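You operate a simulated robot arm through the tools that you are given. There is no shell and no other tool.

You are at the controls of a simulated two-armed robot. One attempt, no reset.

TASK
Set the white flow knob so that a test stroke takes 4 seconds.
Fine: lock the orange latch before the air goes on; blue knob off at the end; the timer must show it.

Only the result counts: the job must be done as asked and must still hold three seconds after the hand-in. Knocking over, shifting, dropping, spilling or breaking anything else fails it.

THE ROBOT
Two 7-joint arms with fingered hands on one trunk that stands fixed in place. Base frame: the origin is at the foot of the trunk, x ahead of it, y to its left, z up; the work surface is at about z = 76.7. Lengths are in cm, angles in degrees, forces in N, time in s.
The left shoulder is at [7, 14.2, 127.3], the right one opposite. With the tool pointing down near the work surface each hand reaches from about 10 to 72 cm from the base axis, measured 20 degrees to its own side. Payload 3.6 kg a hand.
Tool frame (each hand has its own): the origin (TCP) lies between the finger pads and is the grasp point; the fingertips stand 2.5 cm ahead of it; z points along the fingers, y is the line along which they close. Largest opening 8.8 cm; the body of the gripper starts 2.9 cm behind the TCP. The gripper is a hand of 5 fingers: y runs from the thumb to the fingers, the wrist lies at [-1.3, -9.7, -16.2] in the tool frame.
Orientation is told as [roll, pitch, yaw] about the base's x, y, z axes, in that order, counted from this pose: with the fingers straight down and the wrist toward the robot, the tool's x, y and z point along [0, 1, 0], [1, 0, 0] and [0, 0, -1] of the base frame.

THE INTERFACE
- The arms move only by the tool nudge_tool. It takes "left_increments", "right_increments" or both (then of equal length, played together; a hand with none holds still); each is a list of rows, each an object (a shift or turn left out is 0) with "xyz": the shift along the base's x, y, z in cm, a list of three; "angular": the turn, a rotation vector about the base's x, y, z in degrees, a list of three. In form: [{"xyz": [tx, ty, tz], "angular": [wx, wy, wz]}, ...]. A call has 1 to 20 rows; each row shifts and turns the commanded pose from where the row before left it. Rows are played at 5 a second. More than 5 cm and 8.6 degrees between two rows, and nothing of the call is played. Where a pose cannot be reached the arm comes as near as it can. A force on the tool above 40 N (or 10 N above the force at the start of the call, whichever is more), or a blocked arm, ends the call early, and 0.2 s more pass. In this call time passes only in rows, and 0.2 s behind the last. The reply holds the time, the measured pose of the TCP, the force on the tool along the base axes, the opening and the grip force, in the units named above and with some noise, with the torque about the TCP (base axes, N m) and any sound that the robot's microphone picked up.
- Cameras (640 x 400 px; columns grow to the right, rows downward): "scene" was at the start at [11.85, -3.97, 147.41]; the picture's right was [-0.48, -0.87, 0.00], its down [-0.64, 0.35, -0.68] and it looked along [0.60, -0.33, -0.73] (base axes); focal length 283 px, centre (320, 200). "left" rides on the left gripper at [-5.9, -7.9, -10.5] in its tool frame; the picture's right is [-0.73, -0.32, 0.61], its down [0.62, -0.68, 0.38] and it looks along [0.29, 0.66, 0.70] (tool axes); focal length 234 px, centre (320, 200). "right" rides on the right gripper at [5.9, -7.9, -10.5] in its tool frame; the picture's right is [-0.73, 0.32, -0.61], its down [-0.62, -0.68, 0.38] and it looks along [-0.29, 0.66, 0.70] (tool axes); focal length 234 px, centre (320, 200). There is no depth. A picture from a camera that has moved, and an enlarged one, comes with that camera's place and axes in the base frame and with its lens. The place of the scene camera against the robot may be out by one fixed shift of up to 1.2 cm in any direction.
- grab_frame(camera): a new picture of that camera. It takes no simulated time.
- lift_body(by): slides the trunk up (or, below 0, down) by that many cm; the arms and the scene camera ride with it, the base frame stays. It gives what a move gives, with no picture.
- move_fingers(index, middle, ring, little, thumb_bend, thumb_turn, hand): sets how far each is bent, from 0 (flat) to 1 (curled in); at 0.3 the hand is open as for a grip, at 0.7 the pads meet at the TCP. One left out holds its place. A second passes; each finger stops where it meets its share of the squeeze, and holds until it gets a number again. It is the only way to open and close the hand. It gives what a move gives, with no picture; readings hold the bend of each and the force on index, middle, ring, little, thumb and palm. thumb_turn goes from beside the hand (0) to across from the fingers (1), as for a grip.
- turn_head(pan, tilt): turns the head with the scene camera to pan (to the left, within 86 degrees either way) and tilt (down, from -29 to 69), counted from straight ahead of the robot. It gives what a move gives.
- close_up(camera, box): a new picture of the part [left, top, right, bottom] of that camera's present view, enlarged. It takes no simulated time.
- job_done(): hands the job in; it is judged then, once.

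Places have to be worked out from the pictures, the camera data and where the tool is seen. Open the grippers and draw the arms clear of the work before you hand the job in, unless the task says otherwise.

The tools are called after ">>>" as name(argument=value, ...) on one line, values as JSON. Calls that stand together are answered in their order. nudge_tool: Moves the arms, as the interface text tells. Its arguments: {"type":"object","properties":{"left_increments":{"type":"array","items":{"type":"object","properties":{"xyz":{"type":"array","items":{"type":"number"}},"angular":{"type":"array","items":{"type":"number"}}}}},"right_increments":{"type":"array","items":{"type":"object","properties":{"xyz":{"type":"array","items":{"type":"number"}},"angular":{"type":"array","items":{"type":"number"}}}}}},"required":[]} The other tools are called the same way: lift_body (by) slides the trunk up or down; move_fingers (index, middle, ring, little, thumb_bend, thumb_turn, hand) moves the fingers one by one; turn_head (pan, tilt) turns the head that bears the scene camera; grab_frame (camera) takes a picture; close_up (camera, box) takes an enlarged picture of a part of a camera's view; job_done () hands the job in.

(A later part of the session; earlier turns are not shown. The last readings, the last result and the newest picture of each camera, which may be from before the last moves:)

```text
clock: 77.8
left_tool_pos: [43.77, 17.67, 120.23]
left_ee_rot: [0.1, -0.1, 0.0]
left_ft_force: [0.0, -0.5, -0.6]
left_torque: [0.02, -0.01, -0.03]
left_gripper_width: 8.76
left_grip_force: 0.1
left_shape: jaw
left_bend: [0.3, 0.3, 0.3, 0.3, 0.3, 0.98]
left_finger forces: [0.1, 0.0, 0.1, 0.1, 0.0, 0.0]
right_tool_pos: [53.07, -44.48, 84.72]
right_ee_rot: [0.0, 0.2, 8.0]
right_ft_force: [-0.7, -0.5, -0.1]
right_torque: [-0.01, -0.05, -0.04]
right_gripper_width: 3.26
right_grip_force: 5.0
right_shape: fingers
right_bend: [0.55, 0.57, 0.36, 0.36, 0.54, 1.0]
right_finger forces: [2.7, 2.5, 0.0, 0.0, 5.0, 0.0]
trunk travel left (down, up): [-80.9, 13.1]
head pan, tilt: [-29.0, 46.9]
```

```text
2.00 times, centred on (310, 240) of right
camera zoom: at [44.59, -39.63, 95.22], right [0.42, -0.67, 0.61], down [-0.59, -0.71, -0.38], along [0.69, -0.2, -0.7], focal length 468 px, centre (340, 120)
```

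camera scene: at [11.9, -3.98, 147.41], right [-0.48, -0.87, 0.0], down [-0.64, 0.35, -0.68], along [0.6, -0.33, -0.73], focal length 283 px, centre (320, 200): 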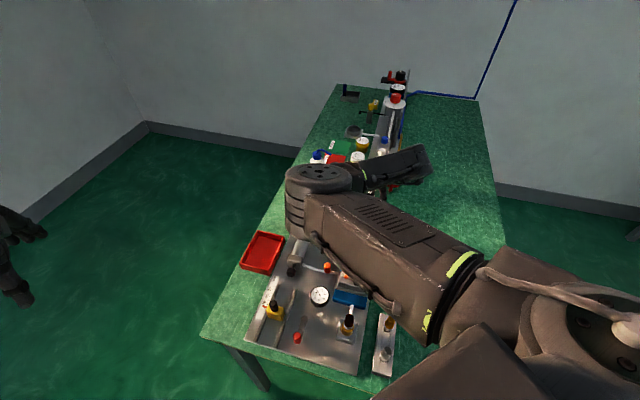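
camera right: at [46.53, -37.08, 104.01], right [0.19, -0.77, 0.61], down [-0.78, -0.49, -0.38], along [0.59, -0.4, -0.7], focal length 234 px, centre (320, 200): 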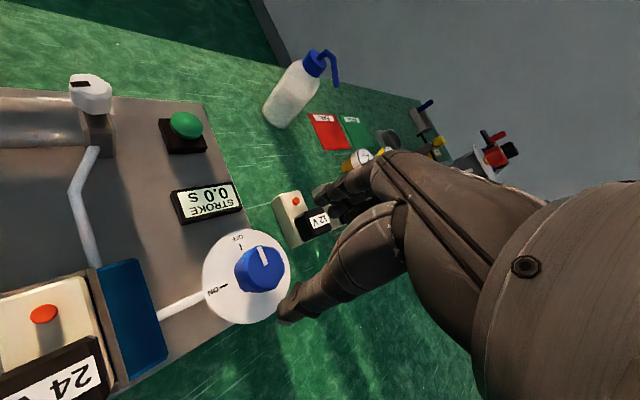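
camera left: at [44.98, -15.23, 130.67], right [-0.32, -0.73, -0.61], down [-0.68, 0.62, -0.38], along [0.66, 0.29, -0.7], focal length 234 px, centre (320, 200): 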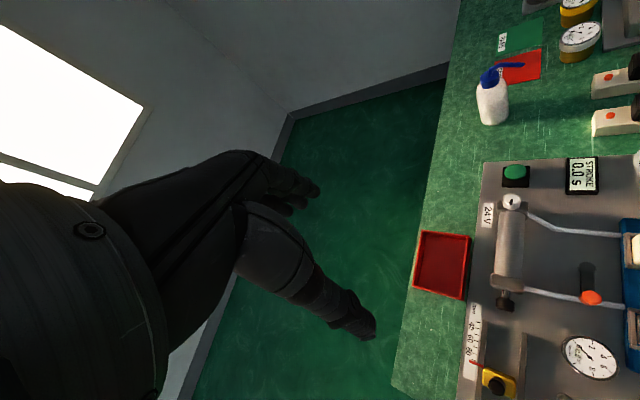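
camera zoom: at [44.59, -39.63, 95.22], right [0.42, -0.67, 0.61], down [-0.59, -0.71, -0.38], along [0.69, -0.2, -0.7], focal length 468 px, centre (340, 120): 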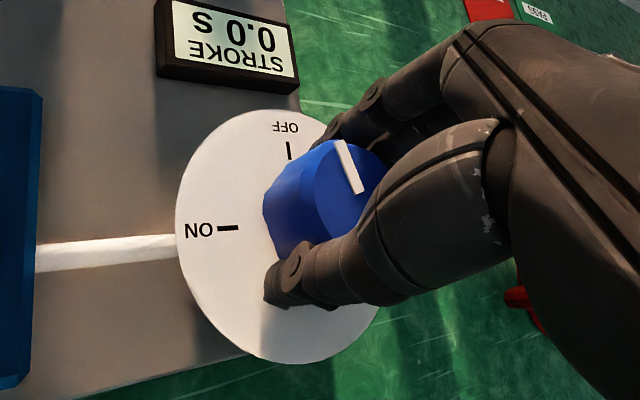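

The knob follows now with almost no torque — the lower skirt had been the problem. I continue the turn to about yaw +48 (reach limit), then will re-grip for the rest.

>>> nudge_tool(right_increments=[{"angular": [0, 0, 8]}, {"angular": [0, 0, 8]}, {"angular": [0, 0, 8]}, {"angular": [0, 0, 8]}, {"angular": [0, 0, 8]}])

>>> close_up(camera="right", box=[200, 140, 420, 340])

>>> grab_frame(camera="scene")

```text
clock: 79.0
left_tool_pos: [43.8, 17.69, 120.23]
left_ee_rot: [0.0, 0.0, 0.0]
left_ft_force: [0.4, 0.4, 1.1]
left_torque: [0.0, -0.01, 0.02]
left_gripper_width: 8.77
left_grip_force: 0.0
left_shape: jaw
left_bend: [0.3, 0.3, 0.3, 0.3, 0.3, 0.98]
left_finger forces: [0.1, 0.0, 0.1, 0.0, 0.1, 0.0]
right_tool_pos: [53.06, -44.4, 84.72]
right_ee_rot: [-0.1, 0.2, 47.9]
right_ft_force: [1.6, -2.7, 6.7]
right_torque: [0.01, -0.1, -0.05]
right_gripper_width: 3.24
right_grip_force: 5.8
right_shape: fingers
right_bend: [0.55, 0.57, 0.36, 0.36, 0.55, 1.0]
right_finger forces: [2.9, 3.1, 0.0, 0.1, 5.7, 0.0]
trunk travel left (down, up): [-80.9, 13.1]
head pan, tilt: [-29.0, 46.9]
```

```text
2.00 times, centred on (310, 240) of right
camera zoom: at [43.54, -46.26, 95.27], right [0.76, -0.25, 0.61], down [0.01, -0.92, -0.38], along [0.65, 0.29, -0.7], focal length 468 px, centre (340, 120)
```

zoom: 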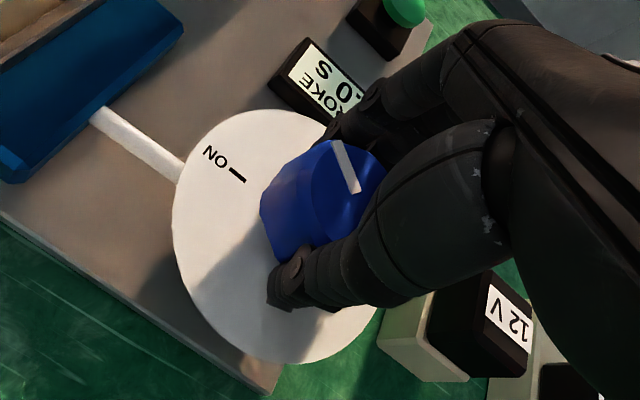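

```text
taken
camera scene: at [11.83, -3.96, 147.42], right [-0.48, -0.87, 0.0], down [-0.64, 0.35, -0.68], along [0.6, -0.33, -0.73], focal length 283 px, centre (320, 200)
```

scene: 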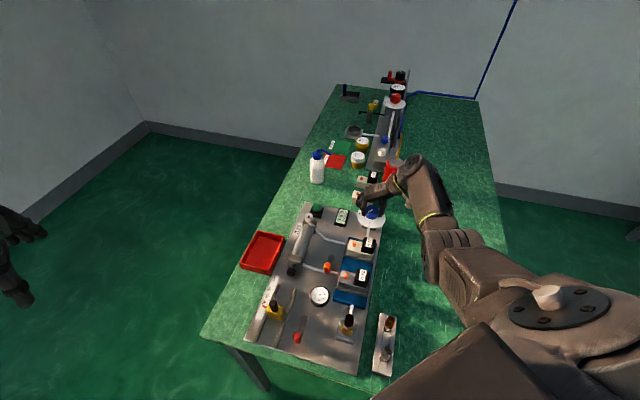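

58° turned so far, but there is a 6.7 N upward force; I check whether the hand touches the spare 12 V valve.

>>> close_up(camera="scene", box=[330, 150, 450, 250])

>>> grab_frame(camera="right")

```text
4.00 times, centred on (390, 200) of scene
camera zoom: at [11.83, -3.96, 147.42], right [-0.48, -0.87, 0.0], down [-0.64, 0.35, -0.68], along [0.6, -0.33, -0.73], focal length 1133 px, centre (40, 200)
```

zoom: 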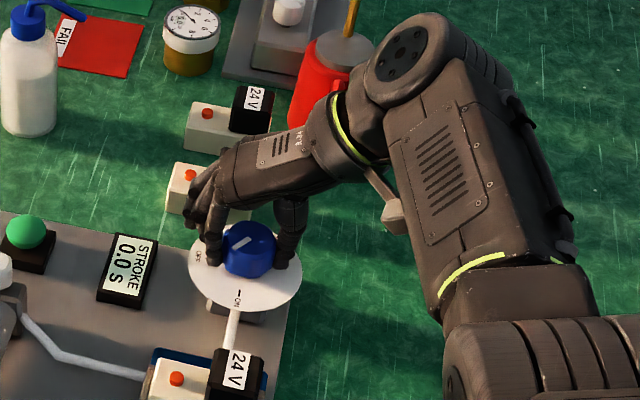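

```text
taken
camera right: at [43.54, -46.26, 95.27], right [0.76, -0.25, 0.61], down [0.01, -0.92, -0.38], along [0.65, 0.29, -0.7], focal length 234 px, centre (320, 200)
```

right: 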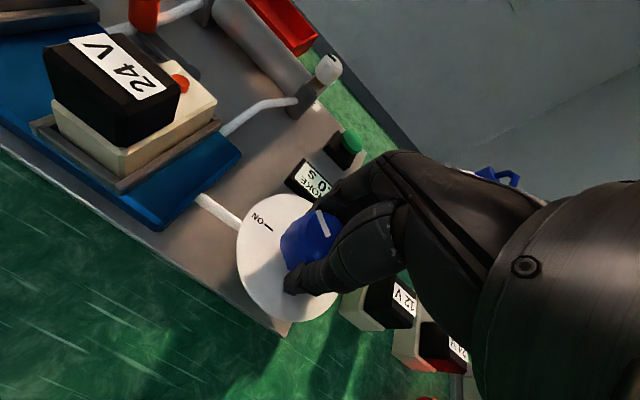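

The spare valve has not moved (same pixel as before), but the hand is close to it at this yaw. I open and rise straight up, then re-grip at a smaller yaw for the remaining ~32°.

>>> move_fingers(hand="right", index=0.4, middle=0.4, thumb_bend=0.4)

>>> nudge_tool(right_increments=[{"xyz": [0, 0, 1.5]}, {"xyz": [0, 0, 2.5]}, {"xyz": [0, 0, 3]}])

>>> close_up(camera="scene", box=[330, 150, 450, 250])

>>> grab_frame(camera="right")

```text
clock: 80.0
left_tool_pos: [43.87, 17.65, 120.27]
left_ee_rot: [-0.1, 0.0, 0.0]
left_ft_force: [0.2, -0.7, 0.6]
left_torque: [0.02, -0.01, 0.0]
left_gripper_width: 8.77
left_grip_force: 0.0
left_shape: jaw
left_bend: [0.3, 0.3, 0.3, 0.3, 0.3, 0.98]
left_finger forces: [0.0, 0.0, 0.0, 0.1, 0.1, 0.1]
right_tool_pos: [53.09, -44.4, 84.69]
right_ee_rot: [0.0, 0.1, 47.8]
right_ft_force: [-0.4, 0.0, 0.7]
right_torque: [-0.01, 0.02, 0.01]
right_gripper_width: 6.26
right_grip_force: 0.0
right_shape: fingers
right_bend: [0.4, 0.4, 0.36, 0.36, 0.4, 1.0]
right_finger forces: [0.0, 0.0, 0.1, 0.0, 0.1, 0.0]
trunk travel left (down, up): [-80.9, 13.1]
head pan, tilt: [-29.0, 46.9]
```

```text
clock: 80.8
left_tool_pos: [43.8, 17.64, 120.17]
left_ee_rot: [0.0, 0.0, 0.0]
left_ft_force: [-0.8, -0.3, 0.3]
left_torque: [0.0, 0.02, -0.01]
left_gripper_width: 8.76
left_grip_force: 0.3
left_shape: jaw
left_bend: [0.3, 0.3, 0.3, 0.3, 0.3, 0.98]
left_finger forces: [0.1, 0.0, 0.1, 0.1, 0.0, 0.1]
right_tool_pos: [53.0, -44.39, 91.82]
right_ee_rot: [-0.1, 0.1, 47.8]
right_ft_force: [-0.6, 0.4, 0.8]
right_torque: [-0.02, -0.03, -0.01]
right_gripper_width: 6.3
right_grip_force: 0.1
right_shape: fingers
right_bend: [0.4, 0.4, 0.36, 0.36, 0.4, 1.0]
right_finger forces: [0.1, 0.1, 0.0, 0.0, 0.1, 0.1]
trunk travel left (down, up): [-80.9, 13.1]
head pan, tilt: [-29.0, 46.9]
```

```text
4.00 times, centred on (390, 200) of scene
camera zoom: at [11.79, -3.96, 147.42], right [-0.48, -0.87, 0.0], down [-0.64, 0.35, -0.68], along [0.6, -0.33, -0.73], focal length 1133 px, centre (40, 200)
```

zoom: 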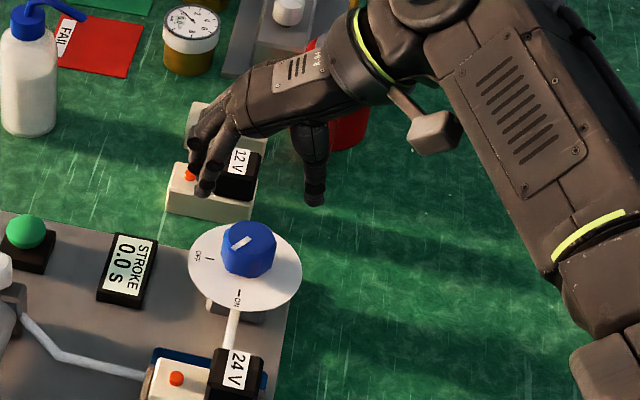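

```text
taken
camera right: at [43.51, -46.22, 102.33], right [0.76, -0.25, 0.61], down [0.0, -0.92, -0.38], along [0.65, 0.29, -0.7], focal length 234 px, centre (320, 200)
```

right: 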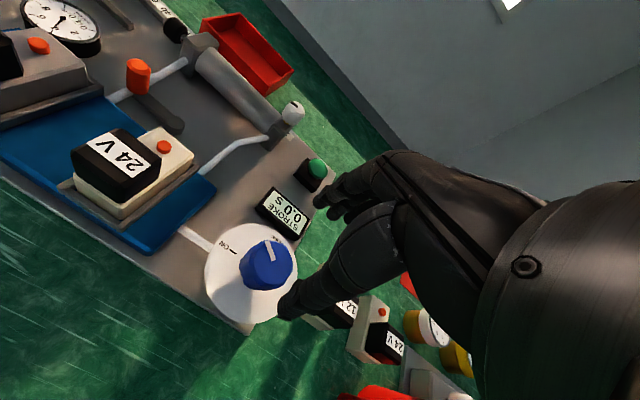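

The mark now stands at ~101°, and the spare valve is untouched. I rotate back to yaw −10 in the air, descend and re-grip for the rest of the turn.

>>> nudge_tool(right_increments=[{"angular": [0, 0, -8.3]}, {"angular": [0, 0, -8.3]}, {"angular": [0, 0, -8.3]}, {"angular": [0, 0, -8.3]}, {"angular": [0, 0, -8.3]}, {"angular": [0, 0, -8.3]}, {"angular": [0, 0, -8.2]}])

>>> nudge_tool(right_increments=[{"xyz": [0.05, -0.05, -2.5]}, {"xyz": [0, 0, -2.5]}, {"xyz": [0, 0, -1.2]}, {"xyz": [0, 0, -1.0]}])

>>> move_fingers(hand="right", index=0.6, middle=0.6, thumb_bend=0.6)

>>> close_up(camera="right", box=[200, 140, 420, 340])

```text
clock: 82.4
left_tool_pos: [43.82, 17.74, 120.17]
left_ee_rot: [0.0, 0.1, 0.1]
left_ft_force: [-1.0, -0.7, 0.2]
left_torque: [0.01, 0.01, -0.02]
left_gripper_width: 8.79
left_grip_force: 0.1
left_shape: jaw
left_bend: [0.3, 0.3, 0.3, 0.3, 0.3, 0.98]
left_finger forces: [0.0, 0.0, 0.0, 0.0, 0.0, 0.1]
right_tool_pos: [53.02, -44.39, 91.79]
right_ee_rot: [-0.2, 0.2, -10.2]
right_ft_force: [-0.1, 0.1, 0.1]
right_torque: [-0.03, 0.0, -0.03]
right_gripper_width: 6.27
right_grip_force: 0.0
right_shape: fingers
right_bend: [0.4, 0.4, 0.36, 0.36, 0.4, 1.0]
right_finger forces: [0.0, 0.0, 0.0, 0.0, 0.1, 0.1]
trunk travel left (down, up): [-80.9, 13.1]
head pan, tilt: [-29.0, 46.9]
```

```text
clock: 83.4
left_tool_pos: [43.85, 17.76, 120.37]
left_ee_rot: [-0.1, 0.0, 0.0]
left_ft_force: [0.2, -0.6, -0.2]
left_torque: [0.03, 0.04, -0.02]
left_gripper_width: 8.77
left_grip_force: 0.1
left_shape: jaw
left_bend: [0.3, 0.3, 0.3, 0.3, 0.3, 0.98]
left_finger forces: [0.0, 0.1, 0.0, 0.0, 0.0, 0.0]
right_tool_pos: [53.1, -44.46, 84.51]
right_ee_rot: [0.0, 0.2, -10.2]
right_ft_force: [-0.1, 0.3, 0.1]
right_torque: [-0.05, 0.0, 0.04]
right_gripper_width: 6.31
right_grip_force: 0.0
right_shape: fingers
right_bend: [0.4, 0.4, 0.36, 0.36, 0.4, 1.0]
right_finger forces: [0.0, 0.0, 0.0, 0.1, 0.0, 0.1]
trunk travel left (down, up): [-80.9, 13.1]
head pan, tilt: [-29.0, 46.9]
```

```text
clock: 84.4
left_tool_pos: [43.85, 17.64, 120.17]
left_ee_rot: [0.0, 0.0, -0.1]
left_ft_force: [0.5, -0.3, -0.7]
left_torque: [0.0, 0.03, -0.01]
left_gripper_width: 8.77
left_grip_force: 0.1
left_shape: jaw
left_bend: [0.3, 0.3, 0.3, 0.3, 0.3, 0.98]
left_finger forces: [0.0, 0.0, 0.1, 0.0, 0.0, 0.0]
right_tool_pos: [53.17, -44.47, 84.61]
right_ee_rot: [0.0, 0.1, -10.1]
right_ft_force: [-0.8, -1.5, -0.8]
right_torque: [-0.04, -0.01, 0.0]
right_gripper_width: 3.26
right_grip_force: 4.7
right_shape: fingers
right_bend: [0.55, 0.57, 0.36, 0.36, 0.54, 1.0]
right_finger forces: [2.8, 2.3, 0.1, 0.0, 5.0, 0.0]
trunk travel left (down, up): [-80.9, 13.1]
head pan, tilt: [-29.0, 46.9]
```

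```text
2.00 times, centred on (310, 240) of right
camera zoom: at [46.53, -37.23, 95.04], right [0.19, -0.77, 0.61], down [-0.78, -0.49, -0.38], along [0.59, -0.4, -0.7], focal length 468 px, centre (340, 120)
```

zoom: 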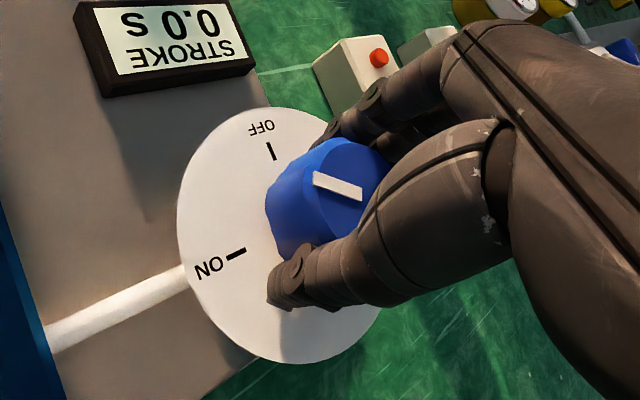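

Gripped again; the mark clearly needs ~34° more to ON. I turn +34° and listen.

>>> nudge_tool(right_increments=[{"angular": [0, 0, 7]}, {"angular": [0, 0, 7]}, {"angular": [0, 0, 7]}, {"angular": [0, 0, 7]}, {"angular": [0, 0, 6]}])

>>> close_up(camera="right", box=[200, 140, 420, 340])

>>> close_up(camera="scene", box=[240, 190, 420, 330])

```text
clock: 85.6
left_tool_pos: [43.81, 17.71, 120.3]
left_ee_rot: [0.0, 0.0, 0.0]
left_ft_force: [-0.4, -0.7, 0.0]
left_torque: [0.0, 0.0, -0.01]
left_gripper_width: 8.78
left_grip_force: 0.0
left_shape: jaw
left_bend: [0.3, 0.3, 0.3, 0.3, 0.3, 0.98]
left_finger forces: [0.0, 0.0, 0.0, 0.0, 0.0, 0.0]
right_tool_pos: [53.11, -44.55, 84.39]
right_ee_rot: [0.0, 0.2, 23.9]
right_ft_force: [0.3, 0.3, -0.7]
right_torque: [0.01, -0.02, -0.05]
right_gripper_width: 3.26
right_grip_force: 5.0
right_shape: fingers
right_bend: [0.55, 0.57, 0.36, 0.36, 0.54, 1.0]
right_finger forces: [3.0, 2.0, 0.0, 0.0, 5.2, 0.0]
trunk travel left (down, up): [-80.9, 13.1]
head pan, tilt: [-29.0, 46.9]
```

```text
2.00 times, centred on (310, 240) of right
camera zoom: at [43.66, -42.23, 95.04], right [0.59, -0.53, 0.61], down [-0.37, -0.85, -0.38], along [0.72, 0.0, -0.7], focal length 468 px, centre (340, 120)
```

zoom: 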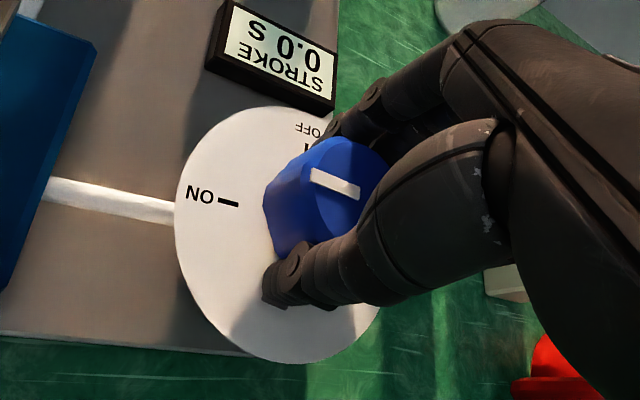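

```text
2.86 times, centred on (330, 260) of scene
camera zoom: at [11.86, -3.96, 147.41], right [-0.48, -0.87, 0.0], down [-0.64, 0.35, -0.68], along [0.6, -0.33, -0.73], focal length 809 px, centre (291, 29)
```

zoom: 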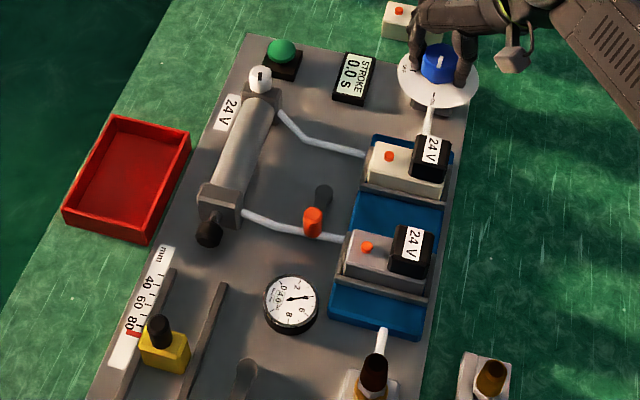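

The feed gauge needle has risen — the air is on and the mark is at ON. I check the gauge and panel closely.

>>> close_up(camera="scene", box=[295, 270, 345, 310])

>>> close_up(camera="scene", box=[295, 200, 355, 245])

```text
10.00 times, centred on (320, 290) of scene
camera zoom: at [11.86, -3.96, 147.41], right [-0.48, -0.87, 0.0], down [-0.64, 0.35, -0.68], along [0.6, -0.33, -0.73], focal length 2832 px, centre (320, -700)
```

zoom: 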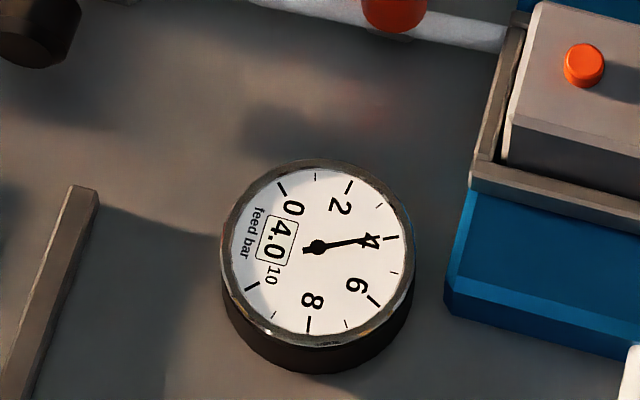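

```text
8.89 times, centred on (325, 222) of scene
camera zoom: at [11.86, -3.96, 147.41], right [-0.48, -0.87, 0.0], down [-0.64, 0.35, -0.68], along [0.6, -0.33, -0.73], focal length 2518 px, centre (276, 0)
```

zoom: 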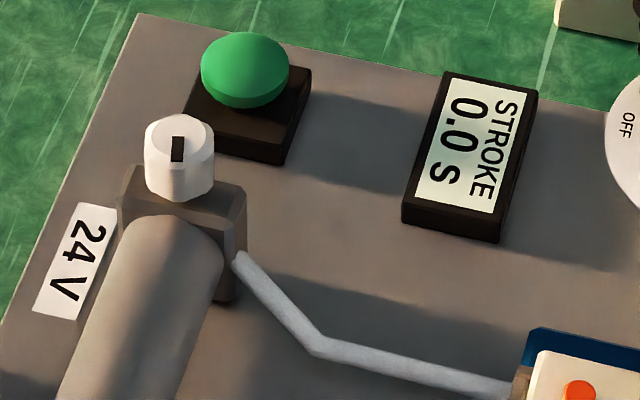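

Feed reads 4.0 bar. I release the knob, rise, close the fingertips into a pressing shape and move above the green button ([65.0, -32.0], top z ≈ 80.9).

>>> move_fingers(hand="right", index=0.4, middle=0.4, thumb_bend=0.4)

>>> nudge_tool(right_increments=[{"xyz": [0, 0, 1.5]}, {"xyz": [0, 0, 2.5]}, {"xyz": [0, 0, 3]}, {"xyz": [0, 0, 2.5]}])

>>> move_fingers(hand="right", index=0.7, middle=0.7, ring=1.0, little=1.0, thumb_bend=0.7)

>>> nudge_tool(right_increments=[{"xyz": [2.4, 2.5, 0]}, {"xyz": [2.4, 2.5, 0]}, {"xyz": [2.4, 2.5, 0]}, {"xyz": [2.4, 2.5, 0]}, {"xyz": [2.3, 2.5, 0]}])

>>> grab_frame(camera="right")

>>> grab_frame(camera="scene")

```text
clock: 86.6
left_tool_pos: [43.8, 17.77, 120.27]
left_ee_rot: [0.0, 0.0, 0.0]
left_ft_force: [0.1, 0.5, -0.6]
left_torque: [0.02, 0.0, 0.01]
left_gripper_width: 8.78
left_grip_force: 0.0
left_shape: jaw
left_bend: [0.3, 0.3, 0.3, 0.3, 0.3, 0.98]
left_finger forces: [0.1, 0.0, 0.1, 0.0, 0.0, 0.0]
right_tool_pos: [53.17, -44.49, 84.52]
right_ee_rot: [0.0, 0.2, 23.9]
right_ft_force: [-0.3, 0.5, 0.2]
right_torque: [0.0, 0.02, 0.0]
right_gripper_width: 6.29
right_grip_force: 0.1
right_shape: fingers
right_bend: [0.4, 0.4, 0.36, 0.36, 0.4, 1.0]
right_finger forces: [0.0, 0.1, 0.1, 0.0, 0.0, 0.1]
trunk travel left (down, up): [-80.9, 13.1]
head pan, tilt: [-29.0, 46.9]
```

```text
clock: 87.6
left_tool_pos: [43.83, 17.62, 120.23]
left_ee_rot: [-0.1, 0.1, 0.0]
left_ft_force: [0.2, -0.4, -0.3]
left_torque: [0.01, 0.02, 0.04]
left_gripper_width: 8.77
left_grip_force: 0.1
left_shape: jaw
left_bend: [0.3, 0.3, 0.3, 0.3, 0.3, 0.98]
left_finger forces: [0.0, 0.0, 0.0, 0.1, 0.0, 0.0]
right_tool_pos: [53.1, -44.5, 94.0]
right_ee_rot: [0.0, 0.1, 23.8]
right_ft_force: [0.0, 0.5, 0.5]
right_torque: [0.03, 0.04, 0.0]
right_gripper_width: 6.29
right_grip_force: 0.0
right_shape: fingers
right_bend: [0.4, 0.4, 0.36, 0.36, 0.4, 1.0]
right_finger forces: [0.1, 0.1, 0.0, 0.0, 0.0, 0.1]
trunk travel left (down, up): [-80.9, 13.1]
head pan, tilt: [-29.0, 46.9]
```

```text
clock: 88.6
left_tool_pos: [43.85, 17.78, 120.34]
left_ee_rot: [0.0, -0.1, 0.0]
left_ft_force: [-0.8, 0.6, 0.4]
left_torque: [0.01, 0.04, -0.01]
left_gripper_width: 8.79
left_grip_force: 0.0
left_shape: jaw
left_bend: [0.3, 0.3, 0.3, 0.3, 0.3, 0.98]
left_finger forces: [0.1, 0.0, 0.0, 0.0, 0.0, 0.0]
right_tool_pos: [53.17, -44.3, 94.04]
right_ee_rot: [0.0, 0.3, 23.9]
right_ft_force: [-1.1, -0.8, -0.2]
right_torque: [0.03, -0.01, -0.02]
right_gripper_width: 0.0
right_grip_force: 0.0
right_shape: fingers
right_bend: [0.7, 0.7, 1.0, 1.0, 0.7, 1.0]
right_finger forces: [0.0, 0.0, 0.0, 0.0, 0.0, 0.1]
trunk travel left (down, up): [-80.9, 13.1]
head pan, tilt: [-29.0, 46.9]
```

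```text
clock: 89.8
left_tool_pos: [43.94, 17.69, 120.19]
left_ee_rot: [-0.1, 0.2, -0.1]
left_ft_force: [0.7, -0.7, -0.7]
left_torque: [0.01, 0.0, 0.02]
left_gripper_width: 8.79
left_grip_force: 0.1
left_shape: jaw
left_bend: [0.3, 0.3, 0.3, 0.3, 0.3, 0.98]
left_finger forces: [0.0, 0.0, 0.1, 0.0, 0.0, 0.0]
right_tool_pos: [65.04, -31.85, 94.0]
right_ee_rot: [-0.1, 0.3, 23.8]
right_ft_force: [0.1, -0.2, -0.3]
right_torque: [0.0, 0.01, -0.01]
right_gripper_width: 0.01
right_grip_force: 0.1
right_shape: fingers
right_bend: [0.7, 0.7, 1.0, 1.0, 0.7, 1.0]
right_finger forces: [0.0, 0.1, 0.0, 0.1, 0.1, 0.1]
trunk travel left (down, up): [-80.9, 13.1]
head pan, tilt: [-29.0, 46.9]
```

```text
taken
camera right: at [55.61, -29.58, 104.58], right [0.59, -0.53, 0.61], down [-0.37, -0.85, -0.38], along [0.72, 0.0, -0.7], focal length 234 px, centre (320, 200)
```

right: 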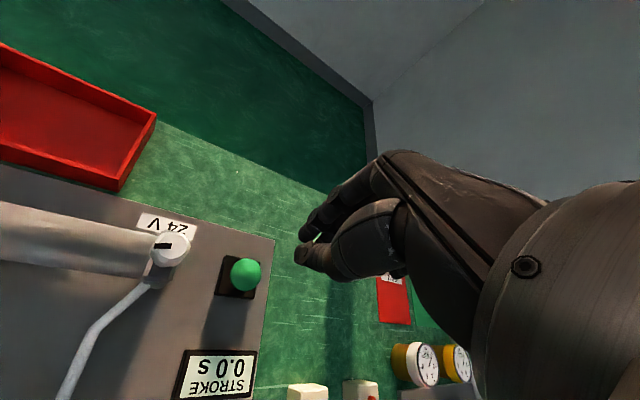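

```text
taken
camera scene: at [11.96, -3.82, 147.41], right [-0.48, -0.87, 0.0], down [-0.64, 0.35, -0.68], along [0.6, -0.33, -0.73], focal length 283 px, centre (320, 200)
```

scene: 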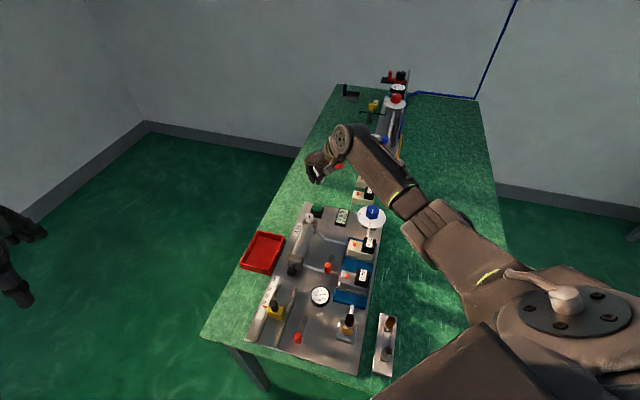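

The arm posture is good here. I descend to just above the button.

>>> nudge_tool(right_increments=[{"xyz": [0.05, -0.05, -3]}, {"xyz": [0, 0, -3]}, {"xyz": [0, 0, -2.5]}, {"xyz": [0, 0, -1]}])

>>> close_up(camera="right", box=[200, 160, 420, 360])

>>> close_up(camera="scene", box=[280, 160, 400, 260])

```text
clock: 90.8
left_tool_pos: [43.88, 17.7, 120.2]
left_ee_rot: [-0.1, 0.0, 0.0]
left_ft_force: [0.9, -0.7, 0.2]
left_torque: [0.0, 0.02, 0.0]
left_gripper_width: 8.74
left_grip_force: 0.1
left_shape: jaw
left_bend: [0.3, 0.3, 0.3, 0.3, 0.3, 0.98]
left_finger forces: [0.0, 0.1, 0.1, 0.0, 0.0, 0.0]
right_tool_pos: [65.02, -32.0, 84.6]
right_ee_rot: [-0.1, 0.2, 23.9]
right_ft_force: [0.4, 0.1, 0.1]
right_torque: [-0.05, -0.03, 0.02]
right_gripper_width: 0.01
right_grip_force: 0.1
right_shape: fingers
right_bend: [0.7, 0.7, 1.0, 1.0, 0.7, 1.0]
right_finger forces: [0.0, 0.1, 0.0, 0.1, 0.0, 0.0]
trunk travel left (down, up): [-80.9, 13.1]
head pan, tilt: [-29.0, 46.9]
```

```text
2.00 times, centred on (310, 260) of right
camera zoom: at [55.62, -29.72, 95.07], right [0.59, -0.53, 0.61], down [-0.37, -0.85, -0.38], along [0.72, 0.0, -0.7], focal length 468 px, centre (340, 80)
```

zoom: 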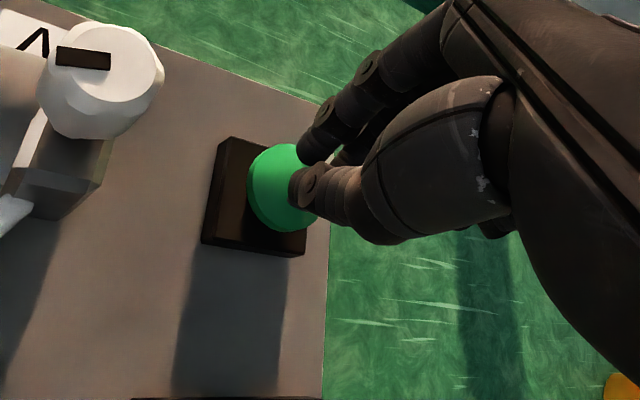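

```text
4.00 times, centred on (340, 210) of scene
camera zoom: at [11.88, -3.94, 147.41], right [-0.48, -0.87, 0.0], down [-0.64, 0.35, -0.68], along [0.6, -0.33, -0.73], focal length 1133 px, centre (240, 160)
```

zoom: 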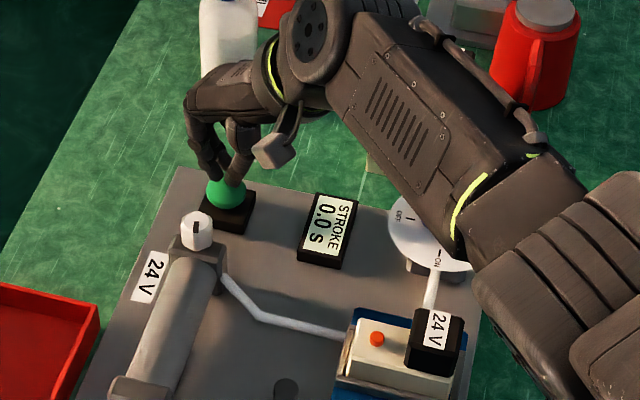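

The tips are centred over the button. I press down in small steps.

>>> nudge_tool(right_increments=[{"xyz": [0, 0, -0.6]}, {"xyz": [0, 0, -0.4]}, {"xyz": [0, 0, -0.3]}])

>>> close_up(camera="scene", box=[280, 190, 400, 290])

```text
clock: 91.6
left_tool_pos: [43.75, 17.76, 120.16]
left_ee_rot: [0.0, 0.0, 0.0]
left_ft_force: [0.1, 0.0, 0.5]
left_torque: [0.01, 0.01, 0.01]
left_gripper_width: 8.75
left_grip_force: 0.1
left_shape: jaw
left_bend: [0.3, 0.3, 0.3, 0.3, 0.3, 0.98]
left_finger forces: [0.0, 0.1, 0.0, 0.1, 0.1, 0.0]
right_tool_pos: [64.97, -31.95, 83.17]
right_ee_rot: [-0.1, 0.3, 23.8]
right_ft_force: [0.2, 0.8, 1.4]
right_torque: [-0.01, 0.0, 0.04]
right_gripper_width: 0.0
right_grip_force: 0.1
right_shape: fingers
right_bend: [0.7, 0.7, 1.0, 1.0, 0.7, 1.0]
right_finger forces: [0.4, 0.0, 0.0, 0.1, 1.2, 0.1]
trunk travel left (down, up): [-80.9, 13.1]
head pan, tilt: [-29.0, 46.9]
```

```text
4.00 times, centred on (340, 240) of scene
camera zoom: at [11.81, -3.93, 147.42], right [-0.48, -0.87, 0.0], down [-0.64, 0.35, -0.68], along [0.6, -0.33, -0.73], focal length 1133 px, centre (240, 40)
```

zoom: 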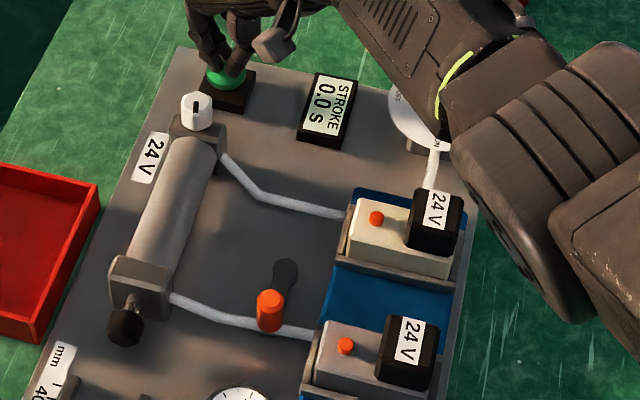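

Contact made (1.4 N), not yet actuated. I press a little deeper.

>>> nudge_tool(right_increments=[{"xyz": [0, 0, -0.25]}, {"xyz": [0, 0, -0.25]}])

>>> close_up(camera="scene", box=[280, 190, 400, 290])

```text
clock: 92.2
left_tool_pos: [43.8, 17.65, 120.15]
left_ee_rot: [0.0, 0.0, 0.0]
left_ft_force: [0.5, 0.7, -0.1]
left_torque: [0.0, -0.03, -0.03]
left_gripper_width: 8.76
left_grip_force: 0.0
left_shape: jaw
left_bend: [0.3, 0.3, 0.3, 0.3, 0.3, 0.98]
left_finger forces: [0.0, 0.0, 0.0, 0.0, 0.0, 0.0]
right_tool_pos: [65.01, -31.93, 82.9]
right_ee_rot: [0.0, 0.2, 23.7]
right_ft_force: [0.5, -0.2, 3.6]
right_torque: [-0.02, 0.01, 0.02]
right_gripper_width: 0.02
right_grip_force: 1.0
right_shape: fingers
right_bend: [0.7, 0.7, 1.0, 1.0, 0.7, 1.0]
right_finger forces: [0.4, 0.0, 0.0, 0.0, 2.6, 0.1]
trunk travel left (down, up): [-80.9, 13.1]
head pan, tilt: [-29.0, 46.9]
heard: click
```

```text
4.00 times, centred on (340, 240) of scene
camera zoom: at [11.78, -3.93, 147.43], right [-0.48, -0.87, 0.0], down [-0.64, 0.35, -0.68], along [0.6, -0.33, -0.73], focal length 1133 px, centre (240, 40)
```

zoom: 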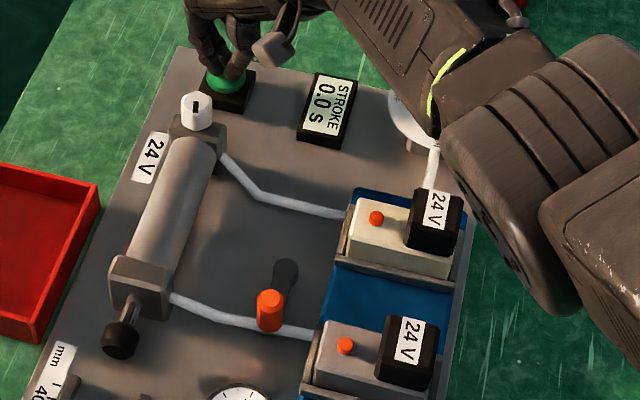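

Click heard and the rod has begun to move. I lift off the button and let time pass to see the stroke and timer.

>>> nudge_tool(right_increments=[{"xyz": [0, 0, 0.8]}, {"xyz": [0, 0, 1.0]}, {"xyz": [0, 0, 0]}, {"xyz": [0, 0, 0]}, {"xyz": [0, 0, 0]}])

>>> close_up(camera="scene", box=[250, 190, 400, 330])

```text
clock: 93.4
left_tool_pos: [43.79, 17.78, 120.3]
left_ee_rot: [-0.1, 0.0, 0.0]
left_ft_force: [0.4, 0.2, 0.2]
left_torque: [-0.01, 0.01, -0.02]
left_gripper_width: 8.8
left_grip_force: 0.1
left_shape: jaw
left_bend: [0.3, 0.3, 0.3, 0.3, 0.3, 0.98]
left_finger forces: [0.1, 0.1, 0.0, 0.0, 0.0, 0.0]
right_tool_pos: [65.05, -32.12, 84.53]
right_ee_rot: [0.0, 0.2, 23.8]
right_ft_force: [0.4, 0.2, 0.2]
right_torque: [-0.02, -0.01, 0.0]
right_gripper_width: 0.0
right_grip_force: 0.0
right_shape: fingers
right_bend: [0.7, 0.7, 1.0, 1.0, 0.7, 1.0]
right_finger forces: [0.0, 0.0, 0.0, 0.1, 0.0, 0.0]
trunk travel left (down, up): [-80.9, 13.1]
head pan, tilt: [-29.0, 46.9]
```

```text
2.86 times, centred on (325, 260) of scene
camera zoom: at [11.84, -3.95, 147.42], right [-0.48, -0.87, 0.0], down [-0.64, 0.35, -0.68], along [0.6, -0.33, -0.73], focal length 809 px, centre (306, 29)
```

zoom: 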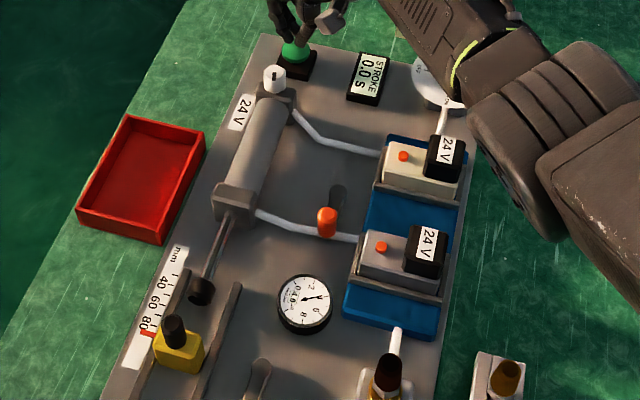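

The rod is extending well. I wait another second and read the timer.

>>> nudge_tool(right_increments=[{"xyz": [0, 0, 0]}, {"xyz": [0, 0, 0]}, {"xyz": [0, 0, 0]}, {"xyz": [0, 0, 0]}])

>>> close_up(camera="scene", box=[250, 190, 400, 330])

>>> close_up(camera="scene", box=[325, 200, 365, 235])

```text
clock: 94.4
left_tool_pos: [43.7, 17.55, 120.15]
left_ee_rot: [0.1, 0.0, 0.0]
left_ft_force: [0.3, 0.1, -0.2]
left_torque: [-0.01, 0.02, -0.01]
left_gripper_width: 8.75
left_grip_force: 0.0
left_shape: jaw
left_bend: [0.3, 0.3, 0.3, 0.3, 0.3, 0.98]
left_finger forces: [0.1, 0.0, 0.0, 0.0, 0.0, 0.0]
right_tool_pos: [65.07, -31.95, 84.56]
right_ee_rot: [0.0, 0.2, 23.8]
right_ft_force: [0.3, -1.0, -0.9]
right_torque: [0.0, 0.0, -0.03]
right_gripper_width: 0.01
right_grip_force: 0.0
right_shape: fingers
right_bend: [0.7, 0.7, 1.0, 1.0, 0.7, 1.0]
right_finger forces: [0.0, 0.0, 0.0, 0.0, 0.0, 0.0]
trunk travel left (down, up): [-80.9, 13.1]
head pan, tilt: [-29.0, 46.9]
```

```text
2.86 times, centred on (325, 260) of scene
camera zoom: at [11.85, -3.95, 147.41], right [-0.48, -0.87, 0.0], down [-0.64, 0.35, -0.68], along [0.6, -0.33, -0.73], focal length 809 px, centre (306, 29)
```

zoom: 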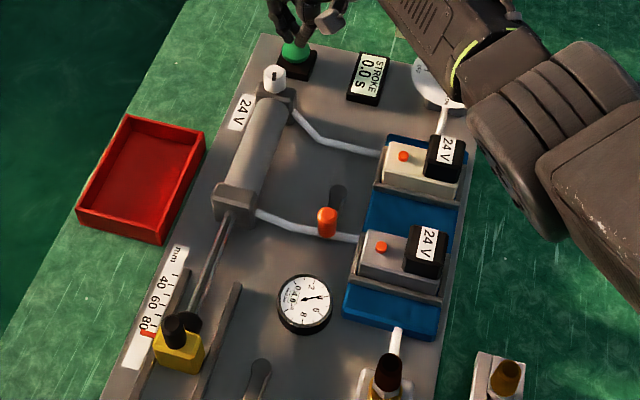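

```text
11.43 times, centred on (345, 218) of scene
camera zoom: at [11.85, -3.95, 147.41], right [-0.48, -0.87, 0.0], down [-0.64, 0.35, -0.68], along [0.6, -0.33, -0.73], focal length 3237 px, centre (34, 0)
```

zoom: 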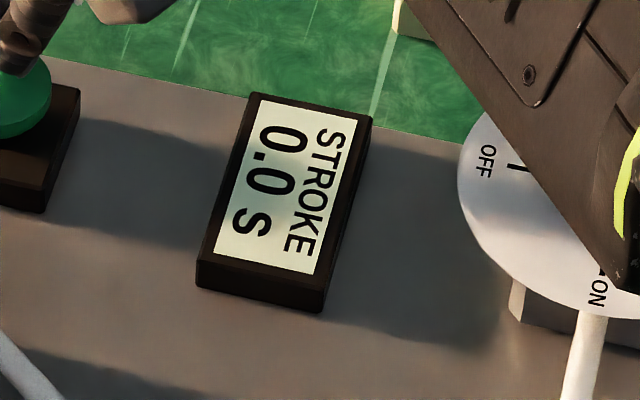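

The rod is about at the yellow stop; the timer still reads 0.0. I wait a bit more.

>>> nudge_tool(right_increments=[{"xyz": [0, 0, 0]}, {"xyz": [0, 0, 0]}])

>>> close_up(camera="scene", box=[250, 190, 400, 330])

>>> close_up(camera="scene", box=[325, 200, 365, 235])

```text
clock: 95.0
left_tool_pos: [43.87, 17.68, 120.29]
left_ee_rot: [0.0, 0.0, 0.0]
left_ft_force: [-1.3, 0.1, -0.1]
left_torque: [-0.02, -0.03, 0.01]
left_gripper_width: 8.79
left_grip_force: 0.0
left_shape: jaw
left_bend: [0.3, 0.3, 0.3, 0.3, 0.3, 0.98]
left_finger forces: [0.1, 0.1, 0.1, 0.1, 0.2, 0.0]
right_tool_pos: [65.12, -32.1, 84.53]
right_ee_rot: [0.0, 0.3, 23.8]
right_ft_force: [0.2, 0.0, 0.2]
right_torque: [0.02, -0.06, 0.01]
right_gripper_width: 0.0
right_grip_force: 0.2
right_shape: fingers
right_bend: [0.7, 0.7, 1.0, 1.0, 0.7, 1.0]
right_finger forces: [0.0, 0.0, 0.1, 0.0, 0.0, 0.0]
trunk travel left (down, up): [-80.9, 13.1]
head pan, tilt: [-29.0, 46.9]
```

```text
2.86 times, centred on (325, 260) of scene
camera zoom: at [11.85, -3.95, 147.41], right [-0.48, -0.87, 0.0], down [-0.64, 0.35, -0.68], along [0.6, -0.33, -0.73], focal length 809 px, centre (306, 29)
```

zoom: 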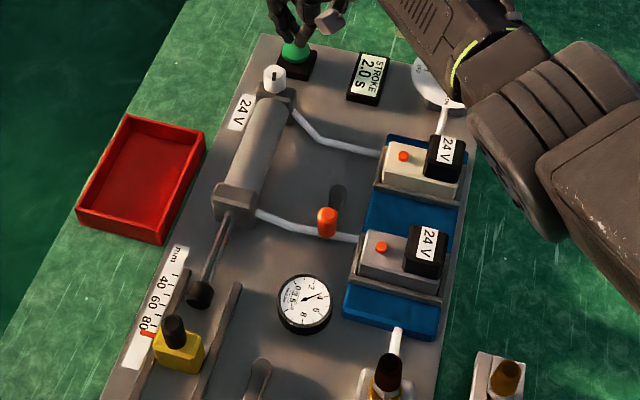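

```text
11.43 times, centred on (345, 218) of scene
camera zoom: at [11.85, -3.95, 147.41], right [-0.48, -0.87, 0.0], down [-0.64, 0.35, -0.68], along [0.6, -0.33, -0.73], focal length 3237 px, centre (34, 0)
```

zoom: 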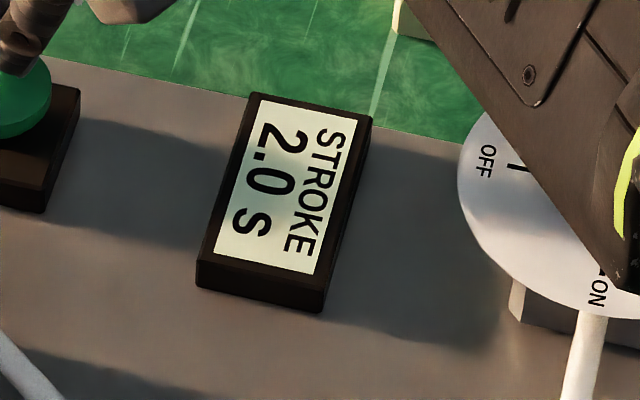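

The timer shows 2.0 s and the rod retracts by itself. The flow must be about halved: I go to the white knob and close it (clockwise) by a trial amount. First rise, open the three fingers and move above it.

>>> nudge_tool(right_increments=[{"xyz": [0, 0, 2.5]}, {"xyz": [0, 0, 3]}, {"xyz": [-1.6, 1.7, 1]}, {"xyz": [-1.6, 1.7, 0]}, {"xyz": [-1.6, 1.7, 0]}])

>>> move_fingers(hand="right", index=0.42, middle=0.42, thumb_bend=0.42)

>>> grab_frame(camera="right")

```text
clock: 96.2
left_tool_pos: [43.76, 17.81, 120.18]
left_ee_rot: [0.0, -0.1, -0.1]
left_ft_force: [0.0, -0.3, 0.3]
left_torque: [-0.01, 0.0, -0.01]
left_gripper_width: 8.77
left_grip_force: 0.1
left_shape: jaw
left_bend: [0.3, 0.3, 0.3, 0.3, 0.3, 0.98]
left_finger forces: [0.1, 0.1, 0.1, 0.0, 0.0, 0.0]
right_tool_pos: [60.32, -26.81, 91.1]
right_ee_rot: [0.0, 0.2, 23.9]
right_ft_force: [-0.1, -0.8, 0.2]
right_torque: [0.0, -0.01, -0.04]
right_gripper_width: 0.0
right_grip_force: 0.3
right_shape: fingers
right_bend: [0.7, 0.7, 1.0, 1.0, 0.7, 1.0]
right_finger forces: [0.0, 0.0, 0.0, 0.1, 0.0, 0.0]
trunk travel left (down, up): [-80.9, 13.1]
head pan, tilt: [-29.0, 46.9]
```

```text
clock: 97.2
left_tool_pos: [43.85, 17.68, 120.31]
left_ee_rot: [0.0, 0.0, 0.0]
left_ft_force: [0.6, -0.2, 0.6]
left_torque: [0.01, -0.03, 0.03]
left_gripper_width: 8.75
left_grip_force: 0.0
left_shape: jaw
left_bend: [0.3, 0.3, 0.3, 0.3, 0.3, 0.98]
left_finger forces: [0.0, 0.0, 0.0, 0.0, 0.0, 0.0]
right_tool_pos: [60.36, -26.95, 91.0]
right_ee_rot: [0.1, 0.1, 23.8]
right_ft_force: [0.1, 0.2, -0.4]
right_torque: [-0.01, 0.01, 0.02]
right_gripper_width: 5.82
right_grip_force: 0.0
right_shape: fingers
right_bend: [0.42, 0.42, 1.0, 1.0, 0.42, 1.0]
right_finger forces: [0.0, 0.0, 0.0, 0.0, 0.0, 0.1]
trunk travel left (down, up): [-80.9, 13.1]
head pan, tilt: [-29.0, 46.9]
```

```text
taken
camera right: at [50.87, -24.67, 101.56], right [0.59, -0.53, 0.61], down [-0.37, -0.85, -0.38], along [0.72, 0.0, -0.7], focal length 234 px, centre (320, 200)
```

right: 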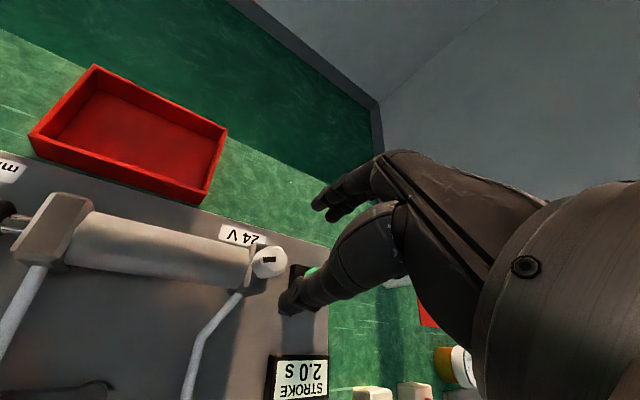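

The knob is beneath. I descend to grip height and close the three fingers on it.

>>> nudge_tool(right_increments=[{"xyz": [-0.05, 0, -2]}, {"xyz": [0, 0, -2]}, {"xyz": [0, 0, -1]}, {"xyz": [0, 0, -0.5]}])

>>> move_fingers(hand="right", index=0.68, middle=0.68, thumb_bend=0.68)

>>> close_up(camera="right", box=[200, 160, 420, 360])

```text
clock: 98.2
left_tool_pos: [43.8, 17.71, 120.18]
left_ee_rot: [0.0, 0.0, 0.1]
left_ft_force: [0.2, 0.8, 0.0]
left_torque: [-0.04, 0.01, -0.01]
left_gripper_width: 8.79
left_grip_force: 0.0
left_shape: jaw
left_bend: [0.3, 0.3, 0.3, 0.3, 0.3, 0.98]
left_finger forces: [0.1, 0.0, 0.0, 0.0, 0.1, 0.1]
right_tool_pos: [60.3, -26.91, 85.48]
right_ee_rot: [0.0, 0.3, 23.9]
right_ft_force: [0.0, 0.5, -0.1]
right_torque: [0.01, -0.02, -0.03]
right_gripper_width: 5.85
right_grip_force: 0.1
right_shape: fingers
right_bend: [0.42, 0.42, 1.0, 1.0, 0.42, 1.0]
right_finger forces: [0.0, 0.0, 0.0, 0.0, 0.0, 0.0]
trunk travel left (down, up): [-80.9, 13.1]
head pan, tilt: [-29.0, 46.9]
```

```text
clock: 99.2
left_tool_pos: [43.83, 17.69, 120.23]
left_ee_rot: [0.0, 0.0, 0.0]
left_ft_force: [-0.3, -0.6, 0.5]
left_torque: [0.01, -0.04, 0.0]
left_gripper_width: 8.78
left_grip_force: 0.2
left_shape: jaw
left_bend: [0.3, 0.3, 0.3, 0.3, 0.3, 0.98]
left_finger forces: [0.1, 0.0, 0.0, 0.0, 0.1, 0.0]
right_tool_pos: [60.24, -26.98, 85.59]
right_ee_rot: [0.0, 0.2, 23.8]
right_ft_force: [-0.5, 0.6, -1.0]
right_torque: [-0.01, 0.01, 0.02]
right_gripper_width: 1.74
right_grip_force: 4.3
right_shape: fingers
right_bend: [0.63, 0.66, 1.0, 1.0, 0.61, 1.0]
right_finger forces: [3.0, 1.5, 0.1, 0.0, 4.6, 0.0]
trunk travel left (down, up): [-80.9, 13.1]
head pan, tilt: [-29.0, 46.9]
```

```text
2.00 times, centred on (310, 260) of right
camera zoom: at [50.81, -24.66, 96.03], right [0.59, -0.53, 0.61], down [-0.37, -0.85, -0.38], along [0.72, 0.0, -0.7], focal length 468 px, centre (340, 80)
```

zoom: 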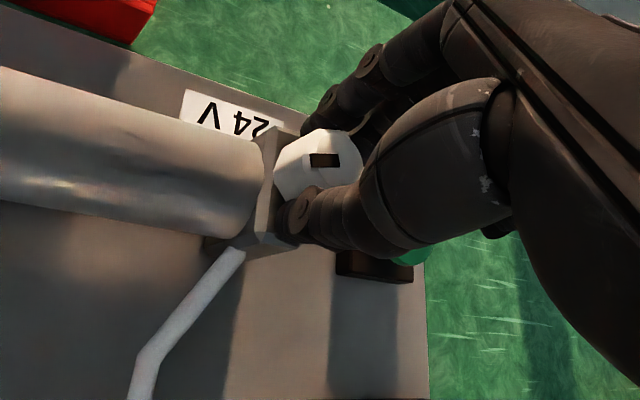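

Gripped. I turn it 40° clockwise as a trial.

>>> nudge_tool(right_increments=[{"angular": [0, 0, -8]}, {"angular": [0, 0, -8]}, {"angular": [0, 0, -8]}, {"angular": [0, 0, -8]}, {"angular": [0, 0, -8]}])

>>> close_up(camera="right", box=[200, 160, 420, 360])

>>> grab_frame(camera="scene")

```text
clock: 100.4
left_tool_pos: [43.94, 17.63, 120.25]
left_ee_rot: [0.0, 0.0, 0.0]
left_ft_force: [0.6, -0.2, 0.1]
left_torque: [0.02, 0.02, 0.01]
left_gripper_width: 8.74
left_grip_force: 0.0
left_shape: jaw
left_bend: [0.3, 0.3, 0.3, 0.3, 0.3, 0.98]
left_finger forces: [0.0, 0.0, 0.0, 0.0, 0.0, 0.1]
right_tool_pos: [60.26, -26.9, 85.52]
right_ee_rot: [-0.1, 0.3, -16.3]
right_ft_force: [-1.7, -1.8, -1.1]
right_torque: [-0.05, 0.02, 0.02]
right_gripper_width: 1.68
right_grip_force: 4.9
right_shape: fingers
right_bend: [0.63, 0.66, 1.0, 1.0, 0.61, 1.0]
right_finger forces: [2.8, 2.0, 0.0, 0.0, 5.4, 0.0]
trunk travel left (down, up): [-80.9, 13.1]
head pan, tilt: [-29.0, 46.9]
```

```text
2.00 times, centred on (310, 260) of right
camera zoom: at [54.43, -19.03, 96.05], right [0.11, -0.79, 0.61], down [-0.83, -0.41, -0.38], along [0.55, -0.46, -0.7], focal length 468 px, centre (340, 80)
```

zoom: 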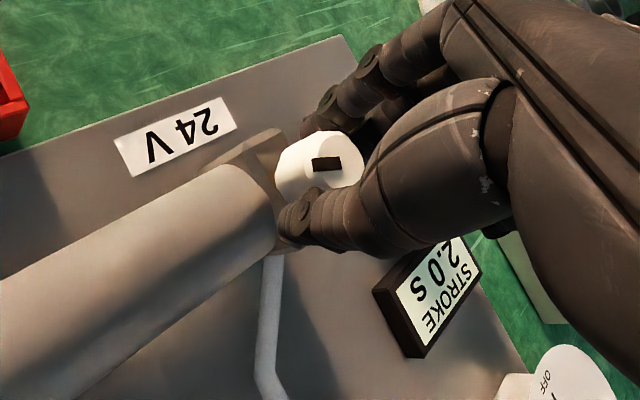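

```text
taken
camera scene: at [11.86, -3.96, 147.41], right [-0.48, -0.87, 0.0], down [-0.64, 0.35, -0.68], along [0.6, -0.33, -0.73], focal length 283 px, centre (320, 200)
```

scene: 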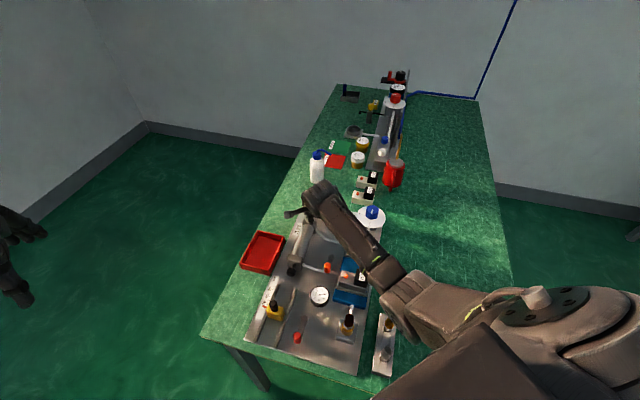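

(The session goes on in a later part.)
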